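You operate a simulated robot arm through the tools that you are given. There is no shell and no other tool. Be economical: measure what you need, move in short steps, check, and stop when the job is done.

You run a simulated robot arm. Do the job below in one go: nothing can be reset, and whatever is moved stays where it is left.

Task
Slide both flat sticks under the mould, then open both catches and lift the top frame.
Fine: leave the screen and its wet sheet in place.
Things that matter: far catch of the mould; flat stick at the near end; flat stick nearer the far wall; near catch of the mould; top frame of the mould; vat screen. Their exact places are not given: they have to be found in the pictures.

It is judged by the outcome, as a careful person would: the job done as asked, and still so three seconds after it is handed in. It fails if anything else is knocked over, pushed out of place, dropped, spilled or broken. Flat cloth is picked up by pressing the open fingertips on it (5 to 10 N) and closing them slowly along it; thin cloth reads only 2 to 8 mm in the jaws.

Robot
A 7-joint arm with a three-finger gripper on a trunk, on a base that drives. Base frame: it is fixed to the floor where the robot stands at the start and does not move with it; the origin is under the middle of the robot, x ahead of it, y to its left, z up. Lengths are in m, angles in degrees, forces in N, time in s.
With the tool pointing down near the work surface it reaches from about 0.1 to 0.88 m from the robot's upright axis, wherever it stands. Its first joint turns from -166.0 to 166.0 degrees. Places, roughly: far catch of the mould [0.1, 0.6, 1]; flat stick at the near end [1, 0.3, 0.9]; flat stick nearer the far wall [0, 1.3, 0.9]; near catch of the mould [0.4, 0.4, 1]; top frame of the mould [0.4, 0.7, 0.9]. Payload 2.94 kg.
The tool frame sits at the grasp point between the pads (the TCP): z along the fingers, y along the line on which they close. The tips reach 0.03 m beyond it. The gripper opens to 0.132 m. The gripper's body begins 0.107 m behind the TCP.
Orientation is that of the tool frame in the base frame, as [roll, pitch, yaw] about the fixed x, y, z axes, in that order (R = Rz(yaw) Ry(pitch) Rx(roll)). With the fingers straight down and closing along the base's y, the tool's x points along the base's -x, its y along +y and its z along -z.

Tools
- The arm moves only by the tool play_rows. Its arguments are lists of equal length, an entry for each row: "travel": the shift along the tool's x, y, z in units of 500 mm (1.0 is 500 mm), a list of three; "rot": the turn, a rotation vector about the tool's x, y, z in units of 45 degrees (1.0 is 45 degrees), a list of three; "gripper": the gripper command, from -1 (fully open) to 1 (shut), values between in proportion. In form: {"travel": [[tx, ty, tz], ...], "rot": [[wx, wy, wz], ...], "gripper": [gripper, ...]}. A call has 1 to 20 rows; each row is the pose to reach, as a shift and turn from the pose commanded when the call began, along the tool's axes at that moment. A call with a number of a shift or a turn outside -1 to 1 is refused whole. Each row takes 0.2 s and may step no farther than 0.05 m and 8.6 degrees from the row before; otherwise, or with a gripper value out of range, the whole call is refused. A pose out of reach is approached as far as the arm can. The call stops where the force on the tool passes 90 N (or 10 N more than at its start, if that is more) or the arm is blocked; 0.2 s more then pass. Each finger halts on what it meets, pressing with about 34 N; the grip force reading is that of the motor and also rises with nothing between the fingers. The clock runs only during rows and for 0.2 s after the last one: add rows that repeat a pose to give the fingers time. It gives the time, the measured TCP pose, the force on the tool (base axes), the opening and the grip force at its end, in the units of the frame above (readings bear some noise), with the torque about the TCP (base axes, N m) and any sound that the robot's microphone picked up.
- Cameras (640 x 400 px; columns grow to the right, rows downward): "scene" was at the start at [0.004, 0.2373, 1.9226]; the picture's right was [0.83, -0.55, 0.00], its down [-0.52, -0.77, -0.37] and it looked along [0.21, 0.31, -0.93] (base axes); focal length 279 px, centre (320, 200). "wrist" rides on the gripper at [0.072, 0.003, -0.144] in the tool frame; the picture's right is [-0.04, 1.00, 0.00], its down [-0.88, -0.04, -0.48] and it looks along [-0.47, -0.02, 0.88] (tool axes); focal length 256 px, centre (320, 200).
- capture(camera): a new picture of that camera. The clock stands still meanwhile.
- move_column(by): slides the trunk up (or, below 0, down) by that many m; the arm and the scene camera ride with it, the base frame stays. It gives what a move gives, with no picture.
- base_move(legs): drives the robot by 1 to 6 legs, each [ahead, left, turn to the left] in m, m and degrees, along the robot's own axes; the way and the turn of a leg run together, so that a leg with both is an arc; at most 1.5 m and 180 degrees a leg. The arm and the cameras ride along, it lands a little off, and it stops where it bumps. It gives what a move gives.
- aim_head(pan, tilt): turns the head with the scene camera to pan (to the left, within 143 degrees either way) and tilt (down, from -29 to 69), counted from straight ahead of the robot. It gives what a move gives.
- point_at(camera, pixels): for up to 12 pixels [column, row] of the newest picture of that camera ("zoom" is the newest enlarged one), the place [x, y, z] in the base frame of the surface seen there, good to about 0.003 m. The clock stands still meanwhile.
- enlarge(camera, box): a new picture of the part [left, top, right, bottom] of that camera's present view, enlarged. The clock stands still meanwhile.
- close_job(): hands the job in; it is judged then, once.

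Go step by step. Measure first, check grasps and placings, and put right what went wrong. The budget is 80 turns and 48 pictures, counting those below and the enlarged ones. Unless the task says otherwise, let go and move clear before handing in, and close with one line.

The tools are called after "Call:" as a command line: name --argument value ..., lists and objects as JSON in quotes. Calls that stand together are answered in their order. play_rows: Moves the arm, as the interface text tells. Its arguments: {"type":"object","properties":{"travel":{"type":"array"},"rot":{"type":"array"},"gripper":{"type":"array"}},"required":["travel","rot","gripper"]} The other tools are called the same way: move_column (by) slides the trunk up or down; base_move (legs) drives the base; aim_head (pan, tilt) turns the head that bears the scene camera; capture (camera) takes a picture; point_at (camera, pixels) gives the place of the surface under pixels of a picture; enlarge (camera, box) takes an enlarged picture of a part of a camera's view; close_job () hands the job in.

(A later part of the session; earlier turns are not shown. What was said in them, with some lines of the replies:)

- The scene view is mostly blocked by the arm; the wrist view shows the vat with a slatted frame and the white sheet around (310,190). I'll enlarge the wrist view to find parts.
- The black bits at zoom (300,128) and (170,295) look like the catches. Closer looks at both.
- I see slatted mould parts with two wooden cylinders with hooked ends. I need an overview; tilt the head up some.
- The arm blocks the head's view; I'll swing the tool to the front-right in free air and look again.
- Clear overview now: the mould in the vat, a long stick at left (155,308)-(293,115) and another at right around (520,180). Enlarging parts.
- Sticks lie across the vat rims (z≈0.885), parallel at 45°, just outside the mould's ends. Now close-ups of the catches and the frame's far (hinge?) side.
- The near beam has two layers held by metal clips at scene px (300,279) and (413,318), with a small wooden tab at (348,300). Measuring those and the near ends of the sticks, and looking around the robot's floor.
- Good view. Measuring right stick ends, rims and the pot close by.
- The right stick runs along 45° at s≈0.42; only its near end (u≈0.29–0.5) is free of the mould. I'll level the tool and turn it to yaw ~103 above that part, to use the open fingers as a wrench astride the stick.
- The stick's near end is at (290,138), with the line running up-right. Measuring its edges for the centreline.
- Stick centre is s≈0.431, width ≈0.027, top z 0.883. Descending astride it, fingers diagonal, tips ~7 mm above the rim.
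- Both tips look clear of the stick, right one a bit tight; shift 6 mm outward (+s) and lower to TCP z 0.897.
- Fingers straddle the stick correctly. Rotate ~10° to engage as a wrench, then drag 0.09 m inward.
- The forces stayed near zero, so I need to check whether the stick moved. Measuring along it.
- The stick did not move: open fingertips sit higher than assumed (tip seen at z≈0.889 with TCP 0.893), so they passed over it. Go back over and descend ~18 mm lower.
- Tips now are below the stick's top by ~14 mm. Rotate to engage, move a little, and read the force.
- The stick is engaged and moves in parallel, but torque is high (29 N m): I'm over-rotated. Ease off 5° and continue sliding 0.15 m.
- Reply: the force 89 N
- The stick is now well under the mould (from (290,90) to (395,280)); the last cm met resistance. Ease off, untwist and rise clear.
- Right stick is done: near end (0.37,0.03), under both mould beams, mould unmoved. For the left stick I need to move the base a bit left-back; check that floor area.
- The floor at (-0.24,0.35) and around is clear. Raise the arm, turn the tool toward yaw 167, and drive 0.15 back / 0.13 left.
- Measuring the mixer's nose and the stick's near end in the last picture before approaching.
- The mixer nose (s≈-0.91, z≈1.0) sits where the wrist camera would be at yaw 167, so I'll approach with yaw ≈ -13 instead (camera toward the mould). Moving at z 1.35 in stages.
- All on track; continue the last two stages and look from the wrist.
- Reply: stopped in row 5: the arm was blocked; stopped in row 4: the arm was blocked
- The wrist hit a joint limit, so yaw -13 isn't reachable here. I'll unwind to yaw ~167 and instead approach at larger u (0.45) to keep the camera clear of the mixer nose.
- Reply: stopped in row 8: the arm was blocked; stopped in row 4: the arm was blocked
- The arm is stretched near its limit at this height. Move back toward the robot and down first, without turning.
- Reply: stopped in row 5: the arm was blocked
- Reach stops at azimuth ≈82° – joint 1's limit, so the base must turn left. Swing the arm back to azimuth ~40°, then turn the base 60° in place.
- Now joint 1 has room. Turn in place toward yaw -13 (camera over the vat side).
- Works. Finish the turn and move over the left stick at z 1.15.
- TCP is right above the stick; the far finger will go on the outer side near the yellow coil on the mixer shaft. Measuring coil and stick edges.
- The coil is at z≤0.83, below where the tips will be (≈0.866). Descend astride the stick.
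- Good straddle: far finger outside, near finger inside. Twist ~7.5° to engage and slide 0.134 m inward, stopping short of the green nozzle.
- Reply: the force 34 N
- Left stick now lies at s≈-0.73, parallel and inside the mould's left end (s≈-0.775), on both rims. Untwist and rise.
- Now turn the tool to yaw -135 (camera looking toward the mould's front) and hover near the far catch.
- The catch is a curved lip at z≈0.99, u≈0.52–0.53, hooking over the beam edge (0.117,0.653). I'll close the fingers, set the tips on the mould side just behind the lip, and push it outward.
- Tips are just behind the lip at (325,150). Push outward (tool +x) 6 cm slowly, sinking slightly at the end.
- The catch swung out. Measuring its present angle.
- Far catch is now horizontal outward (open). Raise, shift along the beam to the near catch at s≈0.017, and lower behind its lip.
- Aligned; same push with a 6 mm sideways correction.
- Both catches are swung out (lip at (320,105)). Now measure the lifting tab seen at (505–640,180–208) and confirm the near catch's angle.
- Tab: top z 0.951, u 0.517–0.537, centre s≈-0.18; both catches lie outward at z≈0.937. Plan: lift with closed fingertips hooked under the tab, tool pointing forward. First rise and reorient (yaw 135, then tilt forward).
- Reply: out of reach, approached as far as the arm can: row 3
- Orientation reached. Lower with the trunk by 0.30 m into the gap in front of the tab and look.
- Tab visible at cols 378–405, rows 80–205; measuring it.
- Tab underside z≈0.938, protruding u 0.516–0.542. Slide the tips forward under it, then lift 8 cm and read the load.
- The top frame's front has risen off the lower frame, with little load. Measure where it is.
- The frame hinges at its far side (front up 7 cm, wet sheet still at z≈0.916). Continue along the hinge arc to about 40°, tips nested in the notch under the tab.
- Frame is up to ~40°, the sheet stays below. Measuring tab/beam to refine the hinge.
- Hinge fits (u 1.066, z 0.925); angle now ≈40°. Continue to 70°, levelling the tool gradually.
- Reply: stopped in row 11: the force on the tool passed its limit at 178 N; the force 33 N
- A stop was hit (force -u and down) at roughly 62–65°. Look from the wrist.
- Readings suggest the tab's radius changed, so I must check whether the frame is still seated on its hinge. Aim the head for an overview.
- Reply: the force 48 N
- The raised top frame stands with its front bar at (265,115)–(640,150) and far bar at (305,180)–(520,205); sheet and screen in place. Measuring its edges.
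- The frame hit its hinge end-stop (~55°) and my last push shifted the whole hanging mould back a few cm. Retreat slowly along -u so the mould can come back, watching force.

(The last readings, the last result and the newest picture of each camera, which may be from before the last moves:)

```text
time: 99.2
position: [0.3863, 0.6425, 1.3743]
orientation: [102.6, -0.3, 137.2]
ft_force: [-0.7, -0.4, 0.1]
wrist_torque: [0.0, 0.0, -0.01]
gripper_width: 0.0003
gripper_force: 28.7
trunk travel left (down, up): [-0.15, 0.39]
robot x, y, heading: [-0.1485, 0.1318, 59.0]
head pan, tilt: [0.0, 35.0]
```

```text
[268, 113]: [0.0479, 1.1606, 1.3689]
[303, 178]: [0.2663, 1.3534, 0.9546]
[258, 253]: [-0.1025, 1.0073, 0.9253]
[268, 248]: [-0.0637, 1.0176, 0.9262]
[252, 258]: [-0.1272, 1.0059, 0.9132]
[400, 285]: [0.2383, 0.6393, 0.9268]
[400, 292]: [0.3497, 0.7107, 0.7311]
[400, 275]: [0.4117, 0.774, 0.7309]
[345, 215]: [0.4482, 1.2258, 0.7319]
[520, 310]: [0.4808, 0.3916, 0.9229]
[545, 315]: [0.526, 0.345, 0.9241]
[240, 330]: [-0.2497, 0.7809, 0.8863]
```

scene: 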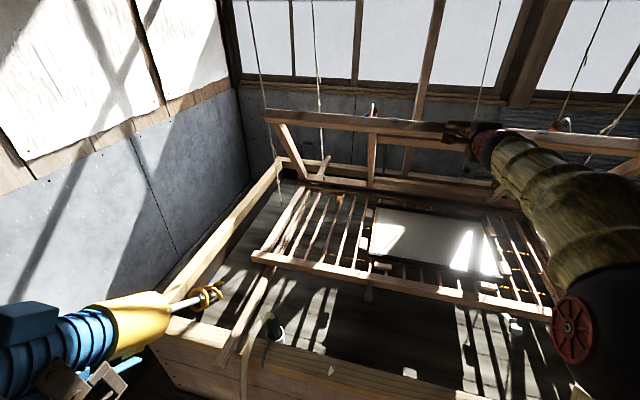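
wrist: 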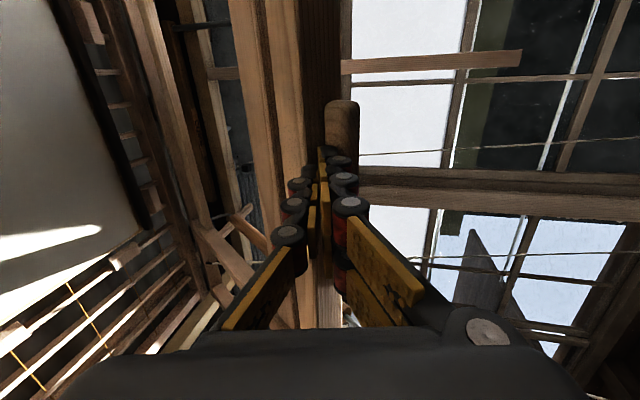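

Contact is released (force ~0). Back off further, let everything settle for a couple of seconds, then take the last picture.

Call:
play_rows --travel '[[0, -0.014, -0.06], [0, -0.027, -0.12], [0, -0.04, -0.18], [0, -0.053, -0.24], [0, -0.066, -0.3], [0, -0.066, -0.3], [0, -0.066, -0.3], [0, -0.066, -0.3], [0, -0.066, -0.3], [0, -0.066, -0.3], [0, -0.066, -0.3], [0, -0.066, -0.3], [0, -0.066, -0.3], [0, -0.066, -0.3], [0, -0.066, -0.3]]' --rot '[[0, 0, 0], [0, 0, 0], [0, 0, 0], [0, 0, 0], [0, 0, 0], [0, 0, 0], [0, 0, 0], [0, 0, 0], [0, 0, 0], [0, 0, 0], [0, 0, 0], [0, 0, 0], [0, 0, 0], [0, 0, 0], [0, 0, 0]]' --gripper '[1, 1, 1, 1, 1, 1, 1, 1, 1, 1, 1, 1, 1, 1, 1]'

Call:
capture --camera "scene"

Call:
point_at --camera "scene" --pixels '[[268, 113], [303, 178], [258, 253], [268, 248], [252, 258], [400, 285], [330, 270], [295, 160], [283, 135], [371, 125], [370, 293], [300, 195]]'

```text
time: 102.4
position: [0.2818, 0.5289, 1.3767]
orientation: [102.7, -0.4, 137.2]
ft_force: [0.5, 1.2, 0.6]
wrist_torque: [0.01, 0.0, -0.02]
gripper_width: 0.0002
gripper_force: 28.6
trunk travel left (down, up): [-0.15, 0.39]
robot x, y, heading: [-0.1447, 0.1304, 59.2]
head pan, tilt: [0.0, 35.0]
```

```text
0 pictures are left
```

scene: 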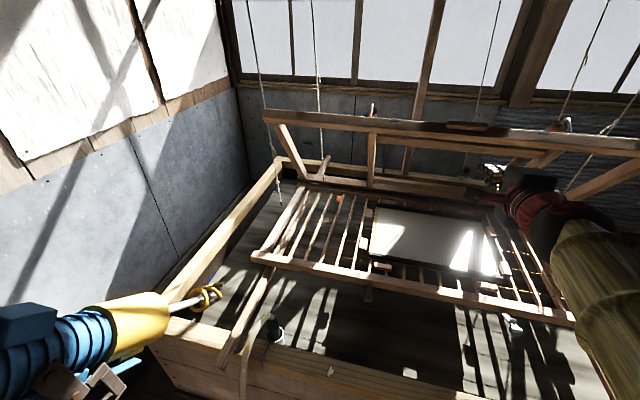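

```text
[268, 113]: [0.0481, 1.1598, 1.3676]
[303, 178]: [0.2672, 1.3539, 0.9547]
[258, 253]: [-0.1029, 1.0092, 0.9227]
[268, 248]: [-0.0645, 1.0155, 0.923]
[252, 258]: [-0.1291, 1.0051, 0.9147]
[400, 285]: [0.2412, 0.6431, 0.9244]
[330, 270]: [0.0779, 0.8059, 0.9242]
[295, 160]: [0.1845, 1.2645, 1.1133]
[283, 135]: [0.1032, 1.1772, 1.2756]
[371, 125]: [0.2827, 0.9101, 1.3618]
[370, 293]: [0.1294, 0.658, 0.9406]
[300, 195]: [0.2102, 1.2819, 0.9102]
```

The frame stays open on its own. Check whether the lower mould really shifted from u≈0.542: sample the near beam and catch in this picture.

Call:
point_at --camera "scene" --pixels '[[440, 288], [440, 292], [440, 295], [440, 298], [440, 301], [300, 262], [300, 266], [300, 269], [300, 272], [368, 297], [368, 301], [367, 290]]'

Call:
point_at --camera "scene" --pixels '[[515, 320], [515, 328], [440, 240], [400, 235], [375, 255], [500, 268], [380, 208], [490, 225], [225, 358], [325, 162], [322, 172], [255, 300]]'

```text
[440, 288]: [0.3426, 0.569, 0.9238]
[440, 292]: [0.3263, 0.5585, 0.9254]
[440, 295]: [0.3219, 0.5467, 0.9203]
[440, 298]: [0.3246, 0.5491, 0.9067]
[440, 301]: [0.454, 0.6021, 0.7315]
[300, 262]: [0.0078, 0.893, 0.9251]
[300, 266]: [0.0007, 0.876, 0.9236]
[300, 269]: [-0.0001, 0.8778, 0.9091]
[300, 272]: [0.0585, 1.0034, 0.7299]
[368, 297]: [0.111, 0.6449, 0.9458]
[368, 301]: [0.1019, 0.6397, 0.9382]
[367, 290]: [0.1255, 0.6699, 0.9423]
```

```text
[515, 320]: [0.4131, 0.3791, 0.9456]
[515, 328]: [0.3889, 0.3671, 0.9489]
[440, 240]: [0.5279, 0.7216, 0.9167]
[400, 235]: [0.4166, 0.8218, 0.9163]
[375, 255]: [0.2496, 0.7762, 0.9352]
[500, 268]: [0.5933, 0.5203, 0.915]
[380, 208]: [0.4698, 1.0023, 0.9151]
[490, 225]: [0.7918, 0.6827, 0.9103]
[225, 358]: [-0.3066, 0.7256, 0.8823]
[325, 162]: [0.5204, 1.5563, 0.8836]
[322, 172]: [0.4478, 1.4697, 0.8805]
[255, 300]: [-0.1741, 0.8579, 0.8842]
```

The lower mould did shift +7 cm along u (front edge now u≈0.615), resting on the sticks, so I should pull it back. Map the area just behind the near beam using this picture.

Call:
point_at --camera "scene" --pixels '[[420, 287], [420, 283], [420, 280], [420, 277], [420, 274], [420, 271], [420, 268], [420, 265], [420, 262], [420, 258], [430, 280], [430, 276]]'

Call:
point_at --camera "scene" --pixels '[[400, 278], [400, 275], [400, 272], [400, 269], [400, 266], [400, 262], [410, 276], [410, 272], [410, 268], [392, 272], [392, 268], [385, 266]]'

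Call:
point_at --camera "scene" --pixels '[[340, 270], [340, 266], [340, 262], [340, 258], [350, 268], [350, 264], [350, 260], [350, 255], [358, 268], [358, 262], [365, 268], [365, 262]]'

```text
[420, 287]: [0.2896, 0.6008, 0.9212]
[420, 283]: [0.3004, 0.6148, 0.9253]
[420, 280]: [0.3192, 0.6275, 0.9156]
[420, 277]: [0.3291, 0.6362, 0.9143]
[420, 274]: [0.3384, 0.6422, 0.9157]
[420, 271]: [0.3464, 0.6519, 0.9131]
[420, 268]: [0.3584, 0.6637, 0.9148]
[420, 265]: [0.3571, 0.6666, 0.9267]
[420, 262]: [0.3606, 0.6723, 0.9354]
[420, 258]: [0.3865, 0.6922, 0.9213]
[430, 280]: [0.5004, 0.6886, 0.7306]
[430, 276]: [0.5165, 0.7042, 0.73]
```

```text
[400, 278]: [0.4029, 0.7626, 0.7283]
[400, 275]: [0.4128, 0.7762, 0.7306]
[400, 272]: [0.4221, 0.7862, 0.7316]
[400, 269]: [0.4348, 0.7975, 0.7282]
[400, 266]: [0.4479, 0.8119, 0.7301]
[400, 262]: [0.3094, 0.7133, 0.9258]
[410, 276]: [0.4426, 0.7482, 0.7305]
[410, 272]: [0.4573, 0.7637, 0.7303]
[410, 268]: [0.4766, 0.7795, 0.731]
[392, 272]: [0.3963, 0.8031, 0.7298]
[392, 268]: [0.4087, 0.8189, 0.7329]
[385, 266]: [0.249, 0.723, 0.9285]
```

```text
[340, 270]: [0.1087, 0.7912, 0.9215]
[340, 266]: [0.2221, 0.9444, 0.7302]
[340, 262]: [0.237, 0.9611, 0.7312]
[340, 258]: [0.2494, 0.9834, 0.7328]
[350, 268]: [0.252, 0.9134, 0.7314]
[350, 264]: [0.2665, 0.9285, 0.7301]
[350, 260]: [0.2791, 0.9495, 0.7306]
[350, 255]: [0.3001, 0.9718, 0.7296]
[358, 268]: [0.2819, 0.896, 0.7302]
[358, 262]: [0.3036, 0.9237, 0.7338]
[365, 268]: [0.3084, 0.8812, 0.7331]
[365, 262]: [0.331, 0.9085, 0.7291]
```

Behind the near beam at s≈-0.27 there's open water from u 0.655 to the screen edge at 0.724: room for one finger. Point the tool down again and hover over the beam there, jaws closing along u, opened to 75 mm.

Call:
play_rows --travel '[[0, 0, 0], [0, 0, 0], [0, 0, 0], [0, 0, 0], [0, 0, 0], [0, 0, 0]]' --rot '[[0.143, 0, 0], [0.286, 0, 0], [0.43, 0, 0], [0.573, 0, 0], [0.716, 0, 0], [0.859, 0, 0]]' --gripper '[1, 1, 1, 1, 1, 1]'

Call:
play_rows --travel '[[0, 0, 0], [0, 0, 0], [0, 0, 0], [0, 0, 0], [0, 0, 0], [0, 0, 0]]' --rot '[[0.143, 0, 0], [0.286, 0, 0], [0.43, 0, 0], [0.573, 0, 0], [0.716, 0, 0], [0.859, 0, 0]]' --gripper '[1, 1, 1, 1, 1, 1]'

```text
time: 103.8
position: [0.283, 0.5292, 1.3731]
orientation: [141.6, -0.4, 137.2]
ft_force: [1.0, 0.6, 0.3]
wrist_torque: [0.0, -0.01, 0.01]
gripper_width: 0.0
gripper_force: 28.3
trunk travel left (down, up): [-0.15, 0.39]
robot x, y, heading: [-0.1449, 0.1303, 58.9]
head pan, tilt: [0.0, 35.0]
```

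```text
time: 105.2
position: [0.2841, 0.5315, 1.3737]
orientation: [-179.9, -0.2, 137.3]
ft_force: [0.2, 0.3, -0.2]
wrist_torque: [-0.01, -0.02, 0.02]
gripper_width: 0.0
gripper_force: 28.9
trunk travel left (down, up): [-0.15, 0.39]
robot x, y, heading: [-0.1478, 0.1288, 59.4]
head pan, tilt: [0.0, 35.0]
```

Call:
play_rows --travel '[[0.06, 0.041, 0.0], [0.12, 0.083, 0.0], [0.181, 0.124, 0.05], [0.181, 0.124, 0.14], [0.181, 0.124, 0.23], [0.181, 0.124, 0.32], [0.181, 0.124, 0.41], [0.181, 0.124, 0.5], [0.181, 0.124, 0.58], [0.181, 0.124, 0.628], [0.181, 0.124, 0.628]]' --rot '[[0, 0, 0.017], [0, 0, 0.034], [0, 0, 0.051], [0, 0, 0.051], [0, 0, 0.051], [0, 0, 0.051], [0, 0, 0.051], [0, 0, 0.051], [0, 0, 0.051], [0, 0, 0.051], [0, 0, 0.051]]' --gripper '[-0.136, -0.136, -0.136, -0.136, -0.136, -0.136, -0.136, -0.136, -0.136, -0.136, -0.136]'

```text
time: 107.6
position: [0.2565, 0.6396, 1.0617]
orientation: [179.9, -0.3, 135.0]
ft_force: [-0.5, 0.0, -0.4]
wrist_torque: [-0.01, -0.03, 0.01]
gripper_width: 0.0749
gripper_force: 0.0
trunk travel left (down, up): [-0.15, 0.39]
robot x, y, heading: [-0.144, 0.1315, 59.1]
head pan, tilt: [0.0, 35.0]
```

Descend around the beam gently.

Call:
play_rows --travel '[[0, 0.002, 0.06], [0, 0.002, 0.12], [0, 0.002, 0.17], [0, 0.002, 0.21], [0, 0.002, 0.24], [0, 0.002, 0.262], [0, 0.002, 0.279], [0, 0.002, 0.279]]' --rot '[[0, 0, 0], [0, 0, 0], [0, 0, 0], [0, 0, 0], [0, 0, 0], [0, 0, 0], [0, 0, 0], [0, 0, 0]]' --gripper '[-0.136, -0.136, -0.136, -0.136, -0.136, -0.136, -0.136, -0.136]'

Call:
play_rows --travel '[[0, 0, 0], [0, 0, 0], [0, 0, 0], [0, 0, 0], [0, 0, 0]]' --rot '[[0, 0, 0], [0, 0, 0], [0, 0, 0], [0, 0, 0], [0, 0, 0]]' --gripper '[0.1, 0.25, 0.4, 0.5, 0.5]'

```text
time: 109.4
position: [0.2601, 0.641, 0.9241]
orientation: [179.5, -0.3, 134.8]
ft_force: [14.1, 2.3, 29.5]
wrist_torque: [0.9, -1.26, -0.34]
gripper_width: 0.0942
gripper_force: 13.2
trunk travel left (down, up): [-0.15, 0.39]
robot x, y, heading: [-0.1467, 0.1302, 59.2]
head pan, tilt: [0.0, 35.0]
```

```text
time: 110.6
position: [0.2596, 0.6411, 0.9255]
orientation: [179.6, -0.4, 135.0]
ft_force: [9.4, 8.9, 25.6]
wrist_torque: [0.71, -0.81, -0.04]
gripper_width: 0.075
gripper_force: 12.4
trunk travel left (down, up): [-0.15, 0.39]
robot x, y, heading: [-0.1462, 0.1266, 59.5]
head pan, tilt: [0.0, 35.0]
```

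Tips met something at depth (Fz 26 N, width 75 mm). Raise ~10 mm and see what the jaws close on.

Call:
play_rows --travel '[[0, 0, -0.008], [0, 0, -0.016], [0, 0, -0.02], [0, 0, -0.02], [0, 0, -0.02]]' --rot '[[0, 0, 0], [0, 0, 0], [0, 0, 0], [0, 0, 0], [0, 0, 0]]' --gripper '[0.3, 0.3, 0.3, 0.4, 0.4]'

```text
time: 111.8
position: [0.2562, 0.6398, 0.9324]
orientation: [180.0, -0.3, 135.0]
ft_force: [-6.9, -8.1, 4.0]
wrist_torque: [-0.06, -0.12, -0.02]
gripper_width: 0.0476
gripper_force: 44.5
trunk travel left (down, up): [-0.15, 0.39]
robot x, y, heading: [-0.1459, 0.1303, 59.1]
head pan, tilt: [0.0, 35.0]
```

The jaws now hold the beam (48 mm). Pull it slowly back 7 cm along -u.

Call:
play_rows --travel '[[0, -0.008, 0], [0, -0.016, 0], [0, -0.024, 0], [0, -0.032, 0], [0, -0.04, 0], [0, -0.048, 0], [0, -0.056, 0], [0, -0.064, 0], [0, -0.072, 0], [0, -0.08, 0], [0, -0.088, 0], [0, -0.096, 0], [0, -0.104, 0], [0, -0.112, 0], [0, -0.12, 0], [0, -0.128, 0], [0, -0.136, 0], [0, -0.144, 0], [0, -0.144, 0]]' --rot '[[0, 0, 0], [0, 0, 0], [0, 0, 0], [0, 0, 0], [0, 0, 0], [0, 0, 0], [0, 0, 0], [0, 0, 0], [0, 0, 0], [0, 0, 0], [0, 0, 0], [0, 0, 0], [0, 0, 0], [0, 0, 0], [0, 0, 0], [0, 0, 0], [0, 0, 0], [0, 0, 0], [0, 0, 0]]' --gripper '[0.4, 0.4, 0.4, 0.4, 0.4, 0.4, 0.4, 0.4, 0.4, 0.4, 0.4, 0.4, 0.4, 0.4, 0.4, 0.4, 0.4, 0.4, 0.4]'

```text
time: 115.8
position: [0.2066, 0.5905, 0.9355]
orientation: [179.7, -0.4, 135.0]
ft_force: [8.9, 10.7, 35.3]
wrist_torque: [0.88, -1.11, -0.18]
gripper_width: 0.0508
gripper_force: 8.1
trunk travel left (down, up): [-0.15, 0.39]
robot x, y, heading: [-0.1456, 0.1292, 59.4]
head pan, tilt: [0.0, 35.0]
```

Pulled back 7 cm (TCP u 0.634→0.564, beam still in the jaws). Open a little and rise straight up, then back away.

Call:
play_rows --travel '[[0, 0, 0], [0, 0, 0], [0, 0, 0], [0, 0, 0], [0, 0, -0.03], [0, 0, -0.08], [0, 0, -0.15], [0, 0, -0.23], [0, 0, -0.31], [0, 0, -0.39], [0, 0, -0.47], [0, 0, -0.55], [0, -0.08, -0.55], [0, -0.16, -0.55], [0, -0.24, -0.55], [0, -0.32, -0.55]]' --rot '[[0, 0, 0], [0, 0, 0], [0, 0, 0], [0, 0, 0], [0, 0, 0], [0, 0, 0], [0, 0, 0], [0, 0, 0], [0, 0, 0], [0, 0, 0], [0, 0, 0], [0, 0, 0], [0, 0, 0], [0, 0, 0], [0, 0, 0], [0, 0, 0]]' --gripper '[0.2, 0.05, -0.1, -0.136, -0.136, -0.136, -0.136, -0.136, -0.136, -0.136, -0.136, -0.136, -0.136, -0.136, -0.136, -0.136]'

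Call:
point_at --camera "scene" --pixels '[[440, 295]]'

```text
time: 119.2
position: [0.098, 0.4744, 1.2096]
orientation: [179.8, -0.4, 134.9]
ft_force: [0.8, 0.0, 0.3]
wrist_torque: [0.01, 0.01, -0.04]
gripper_width: 0.0746
gripper_force: 0.1
trunk travel left (down, up): [-0.15, 0.39]
robot x, y, heading: [-0.1457, 0.1306, 59.2]
head pan, tilt: [0.0, 35.0]
```

```text
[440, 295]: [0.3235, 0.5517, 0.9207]
```

The arm is clear and unloaded, both sticks are under the mould, both catches are out, and the frame stood open on its own in the last picture. I have no pictures left to check the mould again after pulling it back, so I'm handing in now.

Call:
close_job

```text
The job is handed in.
```

I slid both sticks under the mould, opened both catches and raised the top frame to about 55°, where it stayed up on its own. While lifting, I pushed the whole mould back about 7 cm. I pulled it back by the same amount, going by arm readings, and had no pictures left to confirm its final place or that the frame stayed up. The screen and wet sheet stayed in the mould in the last picture, taken before that pull.
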